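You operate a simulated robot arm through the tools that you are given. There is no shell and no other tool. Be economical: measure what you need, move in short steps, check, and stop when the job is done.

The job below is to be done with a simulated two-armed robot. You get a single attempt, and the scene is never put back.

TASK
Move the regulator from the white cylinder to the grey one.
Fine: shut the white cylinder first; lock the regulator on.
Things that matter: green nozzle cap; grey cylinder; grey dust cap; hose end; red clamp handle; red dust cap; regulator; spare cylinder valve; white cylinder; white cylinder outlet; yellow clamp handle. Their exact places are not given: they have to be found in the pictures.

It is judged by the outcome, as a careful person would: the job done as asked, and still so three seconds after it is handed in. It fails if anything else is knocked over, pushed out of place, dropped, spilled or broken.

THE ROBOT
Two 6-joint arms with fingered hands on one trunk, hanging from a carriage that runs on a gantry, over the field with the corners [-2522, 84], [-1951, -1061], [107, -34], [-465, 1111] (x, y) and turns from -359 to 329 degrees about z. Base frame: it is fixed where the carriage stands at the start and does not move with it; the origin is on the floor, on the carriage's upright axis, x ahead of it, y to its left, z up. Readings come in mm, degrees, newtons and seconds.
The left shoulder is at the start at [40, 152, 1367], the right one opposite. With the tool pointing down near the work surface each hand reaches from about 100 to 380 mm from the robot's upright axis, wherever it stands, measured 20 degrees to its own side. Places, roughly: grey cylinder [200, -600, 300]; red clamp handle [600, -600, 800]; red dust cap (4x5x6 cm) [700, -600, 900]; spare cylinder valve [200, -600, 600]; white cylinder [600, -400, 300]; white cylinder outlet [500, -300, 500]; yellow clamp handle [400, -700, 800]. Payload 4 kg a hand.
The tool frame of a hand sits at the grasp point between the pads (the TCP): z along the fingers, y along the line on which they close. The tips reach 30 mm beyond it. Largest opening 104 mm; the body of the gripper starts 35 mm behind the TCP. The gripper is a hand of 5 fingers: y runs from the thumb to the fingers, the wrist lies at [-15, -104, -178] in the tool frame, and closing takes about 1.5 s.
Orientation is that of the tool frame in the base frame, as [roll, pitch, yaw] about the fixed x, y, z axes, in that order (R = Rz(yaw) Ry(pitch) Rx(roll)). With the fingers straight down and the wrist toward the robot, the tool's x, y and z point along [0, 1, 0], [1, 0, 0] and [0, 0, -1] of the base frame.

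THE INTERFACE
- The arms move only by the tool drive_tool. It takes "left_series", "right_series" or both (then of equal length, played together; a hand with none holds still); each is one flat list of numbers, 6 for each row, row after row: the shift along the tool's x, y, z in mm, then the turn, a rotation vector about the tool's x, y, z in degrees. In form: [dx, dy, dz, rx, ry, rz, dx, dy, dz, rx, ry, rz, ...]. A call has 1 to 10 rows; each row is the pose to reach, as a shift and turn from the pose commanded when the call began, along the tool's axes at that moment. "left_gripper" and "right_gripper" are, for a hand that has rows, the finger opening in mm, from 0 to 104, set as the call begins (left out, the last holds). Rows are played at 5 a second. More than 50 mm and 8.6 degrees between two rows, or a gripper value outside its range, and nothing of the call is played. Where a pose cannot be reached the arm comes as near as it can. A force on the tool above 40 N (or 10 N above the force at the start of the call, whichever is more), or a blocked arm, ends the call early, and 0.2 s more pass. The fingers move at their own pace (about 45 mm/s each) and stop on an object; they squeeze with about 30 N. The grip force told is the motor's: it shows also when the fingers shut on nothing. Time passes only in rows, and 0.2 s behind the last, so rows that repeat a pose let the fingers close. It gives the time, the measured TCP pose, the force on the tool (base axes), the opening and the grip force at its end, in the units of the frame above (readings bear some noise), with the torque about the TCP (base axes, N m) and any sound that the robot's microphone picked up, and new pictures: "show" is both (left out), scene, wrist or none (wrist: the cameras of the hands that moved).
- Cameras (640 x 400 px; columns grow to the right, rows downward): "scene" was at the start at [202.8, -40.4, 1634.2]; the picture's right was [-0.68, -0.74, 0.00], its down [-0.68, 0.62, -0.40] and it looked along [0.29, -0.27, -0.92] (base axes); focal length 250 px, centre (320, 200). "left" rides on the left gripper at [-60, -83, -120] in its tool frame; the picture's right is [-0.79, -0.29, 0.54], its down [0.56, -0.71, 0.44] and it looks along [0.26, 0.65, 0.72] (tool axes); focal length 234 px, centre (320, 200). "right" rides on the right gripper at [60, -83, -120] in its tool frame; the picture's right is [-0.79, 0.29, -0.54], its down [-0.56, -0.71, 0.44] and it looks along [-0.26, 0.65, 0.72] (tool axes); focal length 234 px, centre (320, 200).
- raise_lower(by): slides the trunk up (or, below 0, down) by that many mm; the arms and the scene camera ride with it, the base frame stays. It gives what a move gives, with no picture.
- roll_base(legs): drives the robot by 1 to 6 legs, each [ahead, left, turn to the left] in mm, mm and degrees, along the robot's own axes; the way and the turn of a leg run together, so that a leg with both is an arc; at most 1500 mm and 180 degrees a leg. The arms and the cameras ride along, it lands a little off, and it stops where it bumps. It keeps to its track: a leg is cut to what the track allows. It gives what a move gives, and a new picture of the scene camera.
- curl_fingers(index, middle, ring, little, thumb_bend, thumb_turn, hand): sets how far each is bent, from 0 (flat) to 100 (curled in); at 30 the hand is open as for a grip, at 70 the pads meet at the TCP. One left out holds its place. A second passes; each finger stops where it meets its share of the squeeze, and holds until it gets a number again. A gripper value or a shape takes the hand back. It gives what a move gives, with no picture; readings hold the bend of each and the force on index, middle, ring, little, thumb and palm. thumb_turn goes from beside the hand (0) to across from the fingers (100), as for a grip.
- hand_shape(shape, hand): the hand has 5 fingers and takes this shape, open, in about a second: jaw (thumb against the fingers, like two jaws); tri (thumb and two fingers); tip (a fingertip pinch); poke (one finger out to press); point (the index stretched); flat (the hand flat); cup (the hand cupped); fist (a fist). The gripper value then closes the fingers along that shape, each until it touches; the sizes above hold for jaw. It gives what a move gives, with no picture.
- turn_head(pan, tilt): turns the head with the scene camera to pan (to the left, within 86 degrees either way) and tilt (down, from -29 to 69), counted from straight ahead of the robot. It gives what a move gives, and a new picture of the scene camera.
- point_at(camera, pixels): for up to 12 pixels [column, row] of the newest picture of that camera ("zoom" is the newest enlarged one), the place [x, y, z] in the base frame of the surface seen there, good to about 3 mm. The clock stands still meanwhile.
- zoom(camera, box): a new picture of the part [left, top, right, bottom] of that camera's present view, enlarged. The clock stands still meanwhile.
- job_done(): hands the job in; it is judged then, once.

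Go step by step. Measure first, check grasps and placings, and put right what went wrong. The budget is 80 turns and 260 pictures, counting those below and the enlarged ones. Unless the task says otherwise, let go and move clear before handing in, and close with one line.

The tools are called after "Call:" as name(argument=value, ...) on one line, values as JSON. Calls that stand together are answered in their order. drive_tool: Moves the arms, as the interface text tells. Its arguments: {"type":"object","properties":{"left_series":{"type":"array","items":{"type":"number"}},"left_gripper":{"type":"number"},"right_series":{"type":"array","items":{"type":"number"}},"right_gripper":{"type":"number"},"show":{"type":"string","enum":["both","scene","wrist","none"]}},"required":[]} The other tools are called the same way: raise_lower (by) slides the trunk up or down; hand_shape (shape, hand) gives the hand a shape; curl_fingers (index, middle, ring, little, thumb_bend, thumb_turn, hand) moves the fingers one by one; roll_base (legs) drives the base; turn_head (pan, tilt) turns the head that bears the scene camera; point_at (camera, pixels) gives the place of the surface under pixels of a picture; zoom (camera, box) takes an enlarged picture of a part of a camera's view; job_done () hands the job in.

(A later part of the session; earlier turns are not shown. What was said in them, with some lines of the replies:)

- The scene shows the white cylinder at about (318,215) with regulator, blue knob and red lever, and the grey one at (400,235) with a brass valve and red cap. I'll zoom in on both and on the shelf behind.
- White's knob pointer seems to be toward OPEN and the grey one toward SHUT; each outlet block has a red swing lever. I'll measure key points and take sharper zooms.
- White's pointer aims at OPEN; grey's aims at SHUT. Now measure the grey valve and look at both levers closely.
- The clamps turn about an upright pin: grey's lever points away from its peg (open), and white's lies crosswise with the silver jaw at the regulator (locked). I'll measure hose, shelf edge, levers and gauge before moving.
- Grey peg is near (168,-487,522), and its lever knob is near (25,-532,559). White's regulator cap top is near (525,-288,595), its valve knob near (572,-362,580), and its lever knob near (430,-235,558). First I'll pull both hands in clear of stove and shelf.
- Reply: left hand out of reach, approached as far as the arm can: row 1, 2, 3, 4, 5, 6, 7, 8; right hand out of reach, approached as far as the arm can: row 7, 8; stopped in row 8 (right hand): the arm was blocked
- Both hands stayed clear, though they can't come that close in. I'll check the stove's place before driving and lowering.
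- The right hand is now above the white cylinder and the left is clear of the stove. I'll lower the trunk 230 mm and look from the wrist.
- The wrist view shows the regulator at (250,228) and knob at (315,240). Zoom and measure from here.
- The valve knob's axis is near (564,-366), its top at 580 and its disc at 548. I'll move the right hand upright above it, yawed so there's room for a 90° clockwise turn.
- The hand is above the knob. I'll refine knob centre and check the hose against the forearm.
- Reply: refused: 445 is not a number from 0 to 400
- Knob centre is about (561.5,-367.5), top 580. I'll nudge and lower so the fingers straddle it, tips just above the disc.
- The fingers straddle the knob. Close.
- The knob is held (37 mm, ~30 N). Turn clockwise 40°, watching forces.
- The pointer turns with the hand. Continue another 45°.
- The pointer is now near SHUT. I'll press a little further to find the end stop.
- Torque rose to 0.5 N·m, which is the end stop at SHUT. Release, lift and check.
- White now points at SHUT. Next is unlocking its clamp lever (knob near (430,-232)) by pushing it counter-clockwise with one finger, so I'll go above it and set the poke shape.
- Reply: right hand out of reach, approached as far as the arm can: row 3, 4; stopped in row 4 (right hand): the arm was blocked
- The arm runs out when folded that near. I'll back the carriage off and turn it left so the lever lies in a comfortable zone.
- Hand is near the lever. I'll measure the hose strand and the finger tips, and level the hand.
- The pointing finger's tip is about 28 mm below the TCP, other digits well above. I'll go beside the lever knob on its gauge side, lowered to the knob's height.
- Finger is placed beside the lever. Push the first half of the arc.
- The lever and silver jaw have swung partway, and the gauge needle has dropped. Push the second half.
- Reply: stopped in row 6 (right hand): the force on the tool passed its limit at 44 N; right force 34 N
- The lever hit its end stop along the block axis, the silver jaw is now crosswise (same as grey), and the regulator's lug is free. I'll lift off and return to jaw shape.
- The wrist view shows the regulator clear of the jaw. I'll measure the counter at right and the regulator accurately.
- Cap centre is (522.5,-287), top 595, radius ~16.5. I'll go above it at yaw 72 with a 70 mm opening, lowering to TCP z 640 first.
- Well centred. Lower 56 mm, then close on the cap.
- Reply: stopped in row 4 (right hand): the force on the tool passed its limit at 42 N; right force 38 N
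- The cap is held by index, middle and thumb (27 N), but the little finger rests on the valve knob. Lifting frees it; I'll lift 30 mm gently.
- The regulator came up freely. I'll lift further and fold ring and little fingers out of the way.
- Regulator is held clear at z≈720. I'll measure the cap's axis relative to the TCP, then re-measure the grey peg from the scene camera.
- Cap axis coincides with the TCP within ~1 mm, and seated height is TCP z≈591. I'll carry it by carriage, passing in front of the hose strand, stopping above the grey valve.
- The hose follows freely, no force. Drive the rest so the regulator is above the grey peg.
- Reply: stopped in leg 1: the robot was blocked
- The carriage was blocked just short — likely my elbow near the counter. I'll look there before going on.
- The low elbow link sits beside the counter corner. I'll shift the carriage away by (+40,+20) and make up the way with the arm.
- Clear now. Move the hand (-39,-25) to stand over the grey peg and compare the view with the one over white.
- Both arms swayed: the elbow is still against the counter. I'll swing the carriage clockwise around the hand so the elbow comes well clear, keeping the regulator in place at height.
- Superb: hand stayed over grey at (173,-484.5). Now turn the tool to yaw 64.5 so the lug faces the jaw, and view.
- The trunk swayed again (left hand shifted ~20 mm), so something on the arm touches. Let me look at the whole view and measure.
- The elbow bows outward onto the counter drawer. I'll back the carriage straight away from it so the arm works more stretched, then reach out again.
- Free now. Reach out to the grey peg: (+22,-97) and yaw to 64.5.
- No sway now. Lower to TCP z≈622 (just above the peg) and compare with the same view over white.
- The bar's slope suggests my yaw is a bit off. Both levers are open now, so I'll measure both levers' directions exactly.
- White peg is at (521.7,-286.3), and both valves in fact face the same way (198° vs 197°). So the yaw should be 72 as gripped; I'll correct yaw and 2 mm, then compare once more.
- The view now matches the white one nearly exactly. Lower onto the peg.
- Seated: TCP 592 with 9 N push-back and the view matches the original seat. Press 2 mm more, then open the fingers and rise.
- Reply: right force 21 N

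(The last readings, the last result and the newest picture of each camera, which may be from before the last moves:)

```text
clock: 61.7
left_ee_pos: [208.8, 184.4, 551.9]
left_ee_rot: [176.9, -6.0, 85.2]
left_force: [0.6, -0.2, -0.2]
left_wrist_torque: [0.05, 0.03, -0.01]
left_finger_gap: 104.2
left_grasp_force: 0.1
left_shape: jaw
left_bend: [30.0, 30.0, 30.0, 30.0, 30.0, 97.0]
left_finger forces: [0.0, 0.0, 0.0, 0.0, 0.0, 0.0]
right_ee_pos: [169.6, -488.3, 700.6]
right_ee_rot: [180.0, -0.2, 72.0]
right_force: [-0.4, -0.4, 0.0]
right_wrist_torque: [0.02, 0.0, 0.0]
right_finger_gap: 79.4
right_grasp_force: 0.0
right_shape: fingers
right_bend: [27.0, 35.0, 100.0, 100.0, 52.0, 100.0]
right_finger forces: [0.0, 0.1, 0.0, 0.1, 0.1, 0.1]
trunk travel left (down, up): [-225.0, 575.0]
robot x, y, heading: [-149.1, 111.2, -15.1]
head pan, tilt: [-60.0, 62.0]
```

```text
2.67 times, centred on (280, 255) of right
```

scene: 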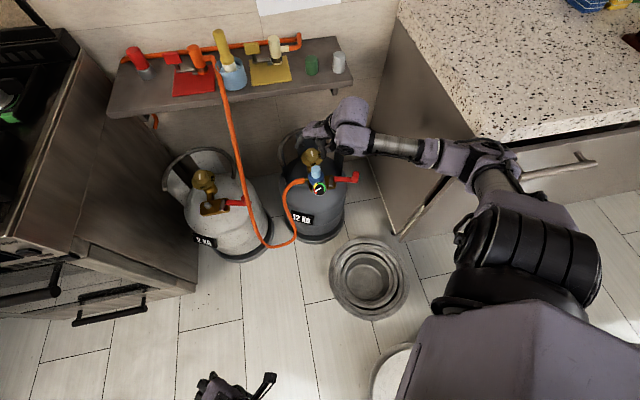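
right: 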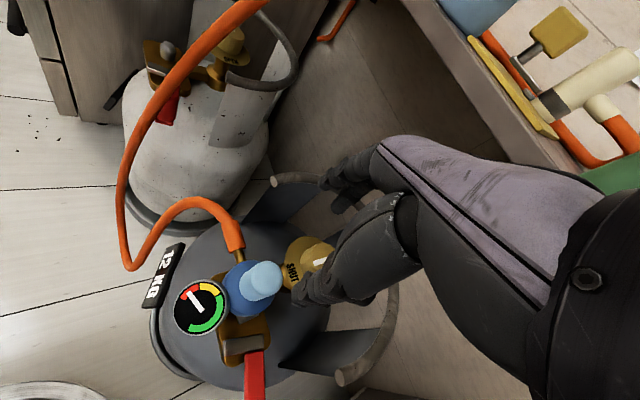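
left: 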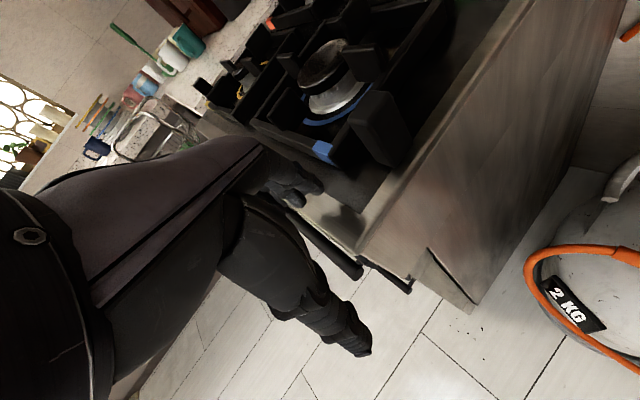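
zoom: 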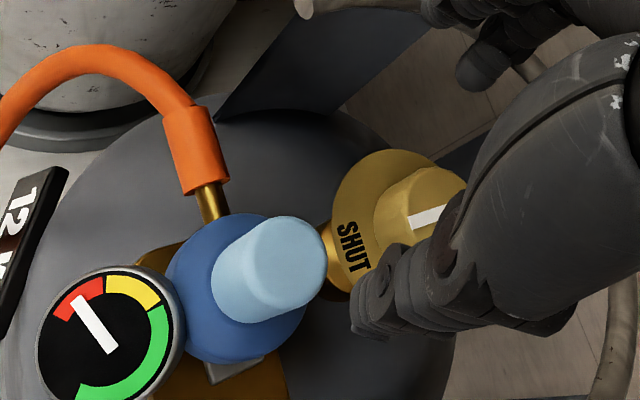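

The regulator stands on the grey outlet. Verify height and lever position.

Call:
point_at(camera="right", pixels=[[263, 278], [272, 272], [258, 288], [255, 370], [238, 343], [205, 305], [232, 292]])

Call:
zoom(camera="scene", box=[296, 150, 376, 200])

Call:
point_at(camera="zoom", pixels=[[475, 210], [470, 230], [490, 215], [420, 245], [350, 250], [310, 245], [150, 130], [165, 150]])

```text
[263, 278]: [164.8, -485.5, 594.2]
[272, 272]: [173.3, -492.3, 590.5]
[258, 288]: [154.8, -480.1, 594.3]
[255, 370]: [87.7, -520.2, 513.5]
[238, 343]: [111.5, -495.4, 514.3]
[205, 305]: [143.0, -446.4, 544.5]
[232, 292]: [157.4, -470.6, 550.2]
```

```text
8.00 times, centred on (336, 175) of scene
```

zoom: 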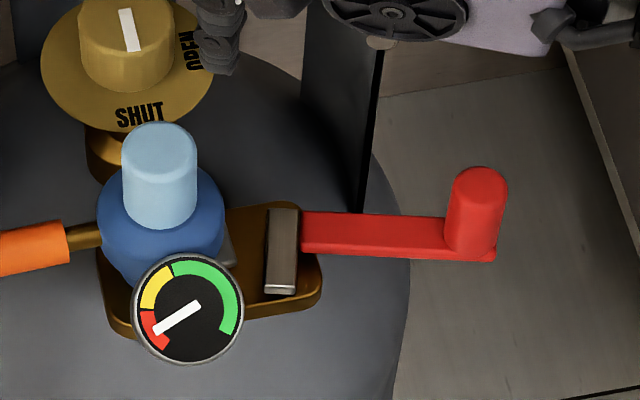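

```text
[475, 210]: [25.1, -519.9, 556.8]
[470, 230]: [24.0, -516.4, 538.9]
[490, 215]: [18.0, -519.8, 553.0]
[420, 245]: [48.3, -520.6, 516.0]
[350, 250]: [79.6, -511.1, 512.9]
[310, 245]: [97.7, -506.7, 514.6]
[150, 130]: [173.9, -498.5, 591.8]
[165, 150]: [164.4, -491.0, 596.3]
```

Cap top is at 594: fully seated. Lever hinge is about (113,-504) with its knob at (25,-532). I'll swing the carriage so the hand can push that knob clockwise, and set the poke shape.

Call:
roll_base(legs=[[65, 23, -12.5], [59, 36, -12.5]])

Call:
hand_shape(shape="poke", hand="right")

Call:
drive_tool(right_series=[0, 0, 0, 0, 0, 7, 0, 0, 0, 0, 0, 14, 0, 0, 0, 0, 0, 21, 0, 0, 0, 0, 0, 27, 0, 0, 0, 0, 0, 27])

```text
clock: 63.6
left_ee_pos: [343.3, 20.7, 552.3]
left_ee_rot: [177.0, -6.2, 60.4]
left_force: [-0.3, -0.5, 0.4]
left_wrist_torque: [0.01, 0.0, -0.01]
left_finger_gap: 104.0
left_grasp_force: 0.1
left_shape: jaw
left_bend: [30.0, 30.0, 30.0, 30.0, 30.0, 97.0]
left_finger forces: [0.0, 0.0, 0.0, 0.0, 0.0, 0.0]
right_ee_pos: [27.5, -573.5, 699.4]
right_ee_rot: [179.9, -0.2, 47.4]
right_force: [0.2, -0.1, 0.5]
right_wrist_torque: [0.0, 0.02, -0.01]
right_finger_gap: 79.5
right_grasp_force: 0.1
right_shape: fingers
right_bend: [27.0, 35.0, 100.0, 100.0, 52.0, 100.0]
right_finger forces: [0.0, 0.0, 0.0, 0.0, 0.1, 0.0]
trunk travel left (down, up): [-225.0, 575.0]
robot x, y, heading: [-13.6, 101.5, -40.0]
head pan, tilt: [-60.0, 62.0]
```

scene: 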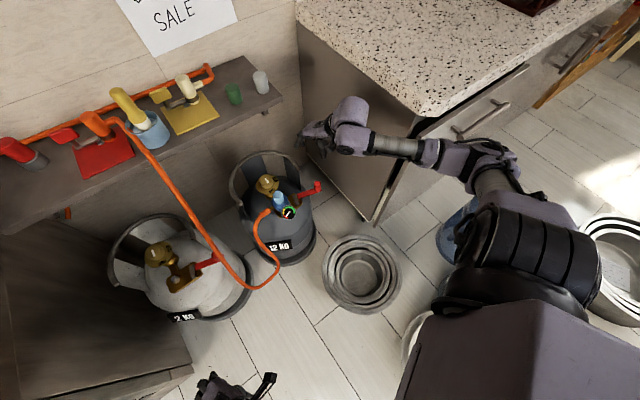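

```text
clock: 64.5
left_ee_pos: [344.9, 22.1, 552.9]
left_ee_rot: [177.0, -6.3, 60.4]
left_force: [-0.3, 0.5, 1.5]
left_wrist_torque: [-0.01, 0.0, 0.0]
left_finger_gap: 104.1
left_grasp_force: 0.1
left_shape: jaw
left_bend: [30.0, 30.0, 30.0, 30.0, 30.0, 97.0]
left_finger forces: [0.0, 0.0, 0.1, 0.0, 0.0, 0.1]
right_ee_pos: [27.9, -573.2, 699.8]
right_ee_rot: [179.7, -0.2, 47.3]
right_force: [-1.0, 0.2, 0.0]
right_wrist_torque: [-0.02, 0.01, 0.01]
right_finger_gap: 0.0
right_grasp_force: 0.1
right_shape: poke
right_bend: [70.0, 70.0, 99.0, 99.0, 100.0, 100.0]
right_finger forces: [0.1, 0.0, 0.0, 0.0, 0.1, 0.0]
trunk travel left (down, up): [-225.0, 575.0]
robot x, y, heading: [-14.9, 101.8, -40.0]
head pan, tilt: [-60.0, 62.0]
```

```text
clock: 65.7
left_ee_pos: [344.9, 20.6, 552.4]
left_ee_rot: [177.2, -6.2, 60.4]
left_force: [-0.3, -0.3, 0.2]
left_wrist_torque: [0.0, -0.03, -0.01]
left_finger_gap: 103.8
left_grasp_force: 0.0
left_shape: jaw
left_bend: [30.0, 30.0, 30.0, 30.0, 30.0, 97.0]
left_finger forces: [0.0, 0.0, 0.0, 0.1, 0.1, 0.0]
right_ee_pos: [27.6, -573.7, 701.0]
right_ee_rot: [180.0, -0.4, 20.3]
right_force: [-0.6, -0.1, -0.4]
right_wrist_torque: [0.0, 0.01, 0.0]
right_finger_gap: 0.2
right_grasp_force: 0.1
right_shape: poke
right_bend: [70.0, 70.0, 99.0, 99.0, 100.0, 100.0]
right_finger forces: [0.0, 0.0, 0.0, 0.0, 0.0, 0.0]
trunk travel left (down, up): [-225.0, 575.0]
robot x, y, heading: [-16.3, 102.9, -40.2]
head pan, tilt: [-60.0, 62.0]
```

scene: 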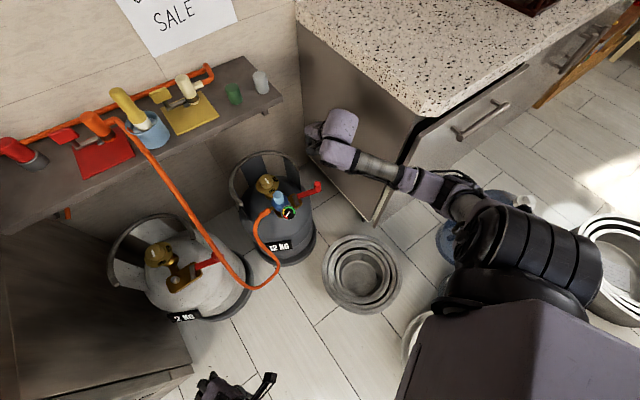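
right: 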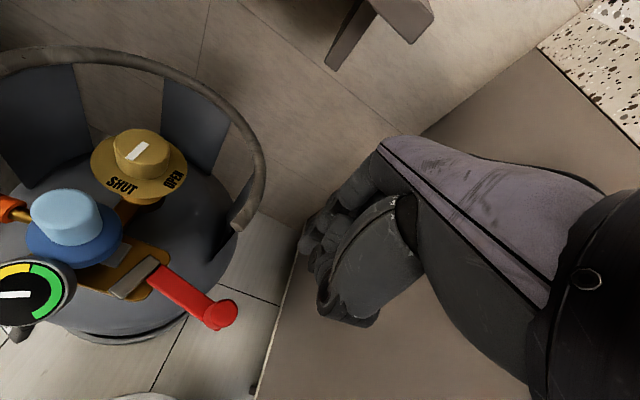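

Clear view. Confirm the lever knob's place, then lower beside it on the far (-y) side.

Call:
point_at(camera="right", pixels=[[222, 313], [215, 322], [232, 310], [160, 285], [195, 305], [140, 280]])

Call:
drive_tool(right_series=[6, 2, 40, 0, 0, 0, 6, 2, 80, 0, 0, 0, 6, 2, 115, 0, 0, 0, 6, 2, 138, 0, 0, 0, 6, 2, 138, 0, 0, 0], show="wrist")

```text
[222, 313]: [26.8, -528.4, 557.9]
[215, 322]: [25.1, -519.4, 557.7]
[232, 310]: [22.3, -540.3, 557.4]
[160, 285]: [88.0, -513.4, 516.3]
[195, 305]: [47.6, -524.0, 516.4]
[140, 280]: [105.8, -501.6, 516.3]
```

```text
clock: 66.9
left_ee_pos: [344.9, 21.2, 551.6]
left_ee_rot: [177.0, -6.1, 60.5]
left_force: [-0.5, 0.8, -0.1]
left_wrist_torque: [-0.02, 0.04, 0.03]
left_finger_gap: 104.0
left_grasp_force: 0.1
left_shape: jaw
left_bend: [30.0, 30.0, 30.0, 30.0, 30.0, 97.0]
left_finger forces: [0.0, 0.0, 0.0, 0.0, 0.1, 0.1]
right_ee_pos: [34.3, -574.0, 562.8]
right_ee_rot: [179.9, -0.4, 20.3]
right_force: [-0.4, 0.1, 0.6]
right_wrist_torque: [0.0, -0.01, -0.01]
right_finger_gap: 0.1
right_grasp_force: 0.1
right_shape: poke
right_bend: [70.0, 70.0, 99.0, 99.0, 100.0, 100.0]
right_finger forces: [0.0, 0.1, 0.0, 0.0, 0.0, 0.0]
trunk travel left (down, up): [-225.0, 575.0]
robot x, y, heading: [-11.9, 106.8, -40.1]
head pan, tilt: [-60.0, 62.0]
```

right: 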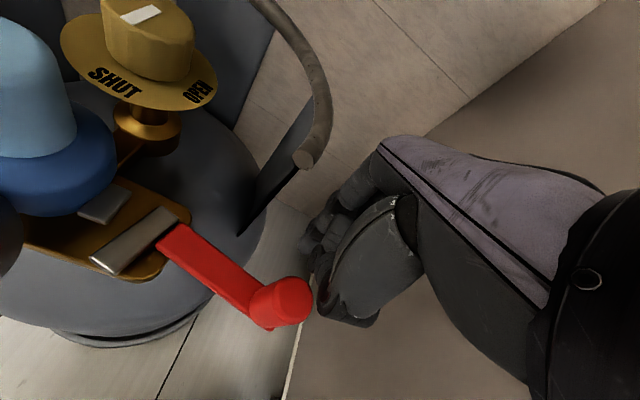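

Finger is beside the knob. Push the first half of the clockwise arc.

Call:
drive_tool(right_series=[5.1, -16.1, 0, 0, 0, 0, 4, -28, 0, 0, 0, 0, 2.5, -40.9, 0, 0, 0, 0, 4, -53, 0, 0, 0, 0, 6.4, -65.5, 0, 0, 0, 0, 11, -77, 0, 0, 0, 0, 16.6, -88.3, 0, 0, 0, 0], show="wrist")

```text
clock: 68.5
left_ee_pos: [344.4, 22.1, 552.3]
left_ee_rot: [177.1, -6.1, 60.5]
left_force: [0.3, 0.4, 0.0]
left_wrist_torque: [-0.01, 0.01, 0.0]
left_finger_gap: 104.0
left_grasp_force: 0.0
left_shape: jaw
left_bend: [30.0, 30.0, 30.0, 30.0, 30.0, 97.0]
left_finger forces: [0.1, 0.0, 0.0, 0.0, 0.0, 0.0]
right_ee_pos: [18.4, -481.0, 561.9]
right_ee_rot: [179.9, -0.3, 20.3]
right_force: [0.3, -1.4, 0.2]
right_wrist_torque: [0.02, 0.02, 0.02]
right_finger_gap: 0.0
right_grasp_force: 0.0
right_shape: poke
right_bend: [70.0, 70.0, 99.0, 99.0, 100.0, 100.0]
right_finger forces: [0.2, 0.0, 0.0, 0.0, 0.0, 0.1]
trunk travel left (down, up): [-225.0, 575.0]
robot x, y, heading: [-9.7, 101.5, -39.8]
head pan, tilt: [-60.0, 62.0]
```

right: 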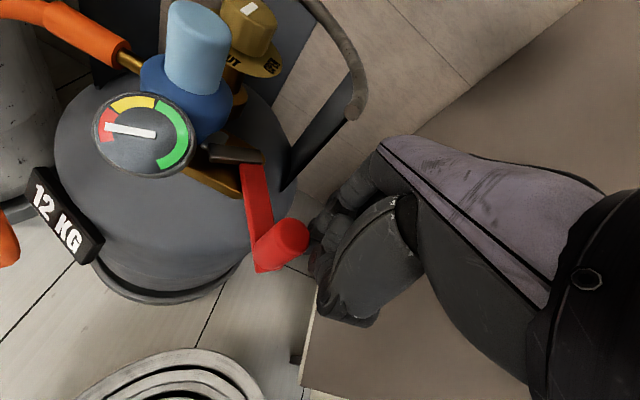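

The lever swings. Push on to the locked end.

Call:
drive_tool(right_series=[8, -10, 0, 0, 0, 0, 15.7, -19.5, 0, 0, 0, 0, 25.8, -27, 0, 0, 0, 0, 35.9, -34.1, 0, 0, 0, 0, 47.5, -39, 0, 0, 0, 0, 59.3, -43, 0, 0, 0, 0, 66, -44.5, 0, 0, 0, 0, 72.3, -45.2, 0, 0, 0, 0])

Call:
zoom(camera="right", box=[160, 60, 400, 210])

Call:
zoom(camera="scene", box=[230, 150, 342, 220])

```text
clock: 70.1
left_ee_pos: [336.1, 15.5, 551.6]
left_ee_rot: [177.1, -5.8, 60.1]
left_force: [0.1, 0.2, 0.1]
left_wrist_torque: [-0.04, -0.01, -0.02]
left_finger_gap: 104.0
left_grasp_force: 0.1
left_shape: jaw
left_bend: [30.0, 30.0, 30.0, 30.0, 30.0, 97.0]
left_finger forces: [0.0, 0.0, 0.1, 0.1, 0.0, 0.1]
right_ee_pos: [46.8, -427.9, 562.7]
right_ee_rot: [-180.0, 1.3, 20.0]
right_force: [-27.8, -17.1, 3.0]
right_wrist_torque: [-0.08, 0.09, -0.44]
right_finger_gap: 0.0
right_grasp_force: 0.2
right_shape: poke
right_bend: [70.0, 70.0, 99.0, 99.0, 100.0, 100.0]
right_finger forces: [30.5, 0.1, 0.0, 0.0, 0.0, 0.1]
trunk travel left (down, up): [-225.0, 575.0]
robot x, y, heading: [-13.5, 103.1, -40.3]
head pan, tilt: [-60.0, 62.0]
stopped in row 7 (right hand): the force on the tool passed its limit at 42 N (the readings are from after the stop); the commanded pose is now the measured one
```

scene: 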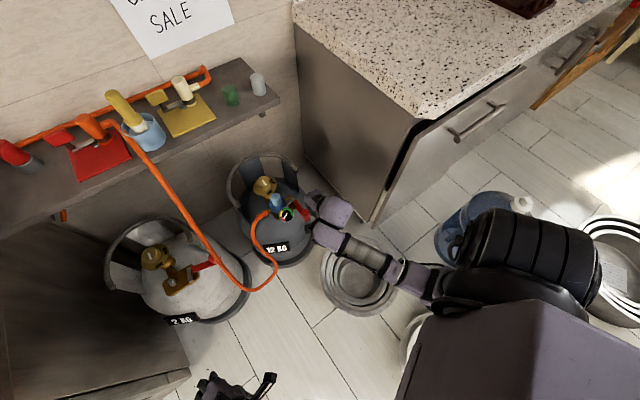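
right: 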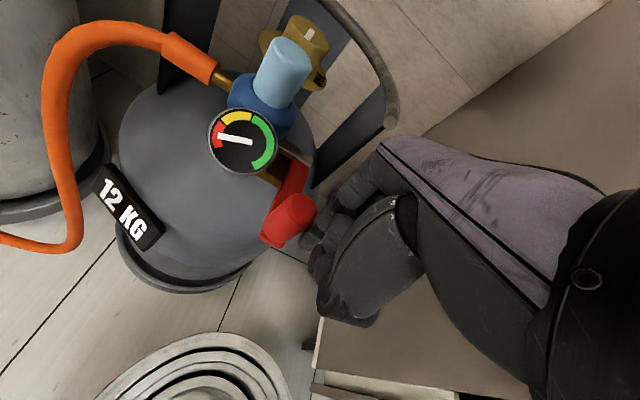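

```text
2.67 times, centred on (280, 135) of right
```

zoom: 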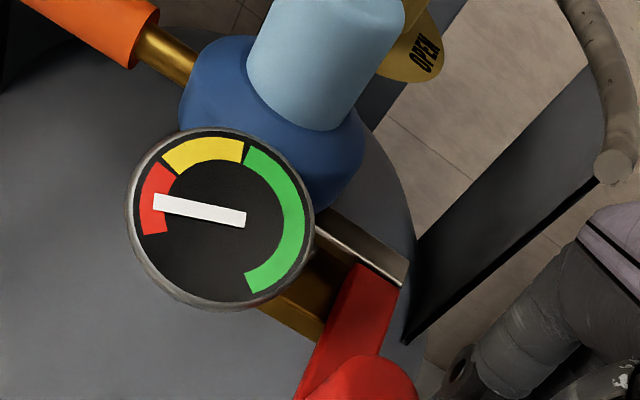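

```text
5.71 times, centred on (286, 185) of scene
```

zoom: 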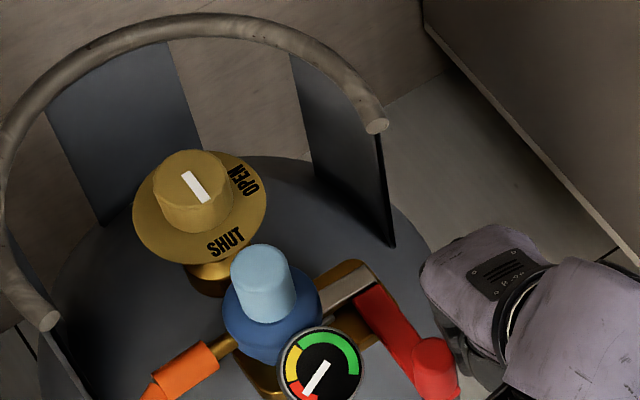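

The push met a stop at 42 N. Measure whether the knob's place matches white's locked pose: expected about (78,-433).

Call:
point_at(camera="zoom", pixels=[[432, 350], [425, 345], [440, 360], [380, 310], [365, 290], [345, 285], [330, 300], [265, 260], [340, 365]])

Call:
drive_tool(right_series=[-14, 8, 0, 0, 0, 0, -25, 15, 0, 0, 0, 0, -25, 15, -30, 0, 0, 0, -25, 15, -70, 0, 0, 0, -25, 15, -110, 0, 0, 0, -25, 15, -140, 0, 0, 0])

Call:
zoom(camera="right", box=[120, 100, 400, 275])

Call:
zoom(camera="scene", box=[230, 150, 342, 220])

```text
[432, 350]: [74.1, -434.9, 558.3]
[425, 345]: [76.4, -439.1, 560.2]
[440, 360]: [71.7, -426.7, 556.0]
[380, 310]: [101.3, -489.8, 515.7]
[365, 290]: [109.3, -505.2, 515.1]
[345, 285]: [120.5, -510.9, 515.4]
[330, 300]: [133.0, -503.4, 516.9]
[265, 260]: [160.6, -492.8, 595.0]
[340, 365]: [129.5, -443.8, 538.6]
```

```text
clock: 71.5
left_ee_pos: [345.6, 21.1, 551.7]
left_ee_rot: [176.9, -6.1, 60.3]
left_force: [0.2, 1.2, 0.0]
left_wrist_torque: [0.0, -0.02, -0.02]
left_finger_gap: 104.0
left_grasp_force: 0.1
left_shape: jaw
left_bend: [30.0, 30.0, 30.0, 30.0, 30.0, 97.0]
left_finger forces: [0.0, 0.0, 0.0, 0.1, 0.1, 0.0]
right_ee_pos: [41.0, -443.3, 701.9]
right_ee_rot: [-179.9, 0.4, 20.2]
right_force: [-0.3, 0.3, 0.3]
right_wrist_torque: [-0.01, 0.03, -0.01]
right_finger_gap: 0.0
right_grasp_force: 0.0
right_shape: poke
right_bend: [70.0, 70.0, 99.0, 99.0, 100.0, 100.0]
right_finger forces: [0.0, 0.1, 0.0, 0.1, 0.0, 0.0]
trunk travel left (down, up): [-225.0, 575.0]
robot x, y, heading: [-13.3, 103.9, -39.9]
head pan, tilt: [-60.0, 62.0]
```

scene: 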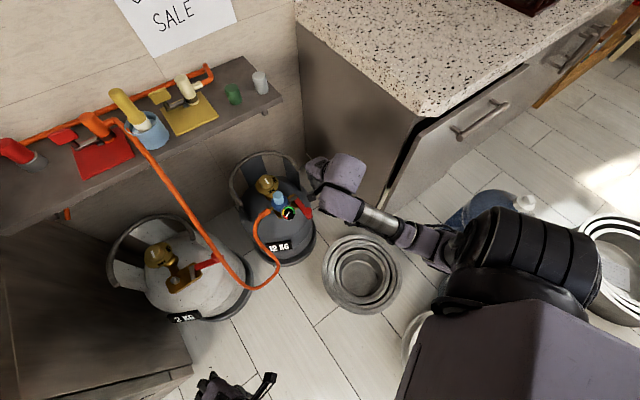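
right: 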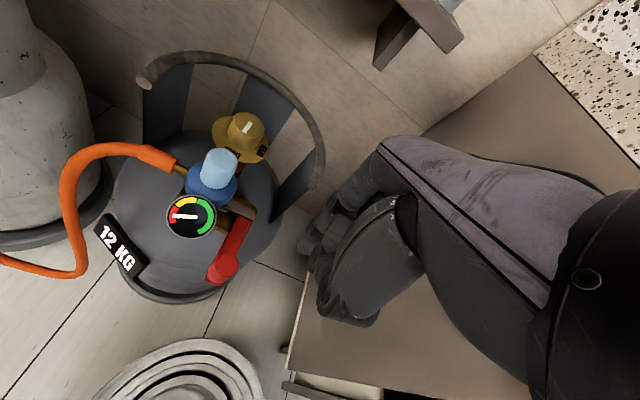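

```text
2.29 times, centred on (260, 188) of right
```

zoom: 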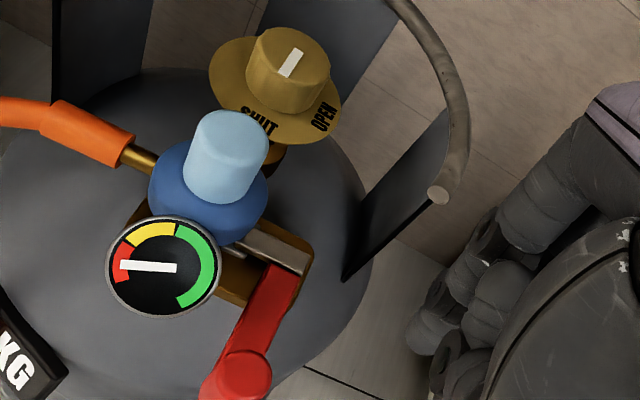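

```text
5.71 times, centred on (286, 185) of scene
```

zoom: 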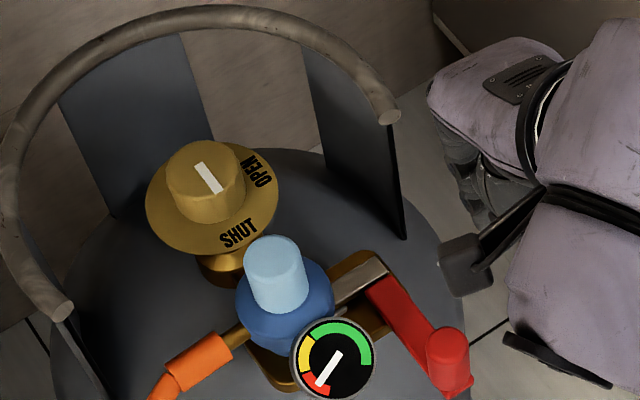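

The grey lever knob sits at (75,-434), matching white's locked pose. The silver jaw lies over the regulator's lug, the cap is at 595, and the white valve points at SHUT. Both hands are clear, so I'm handing in.

Call:
job_done()

```text
The job is handed in.
```

I shut the white cylinder's valve, moved the regulator to the grey cylinder's outlet and locked it on with the clamp lever. I left the grey cylinder's valve shut, since opening it wasn't asked for.
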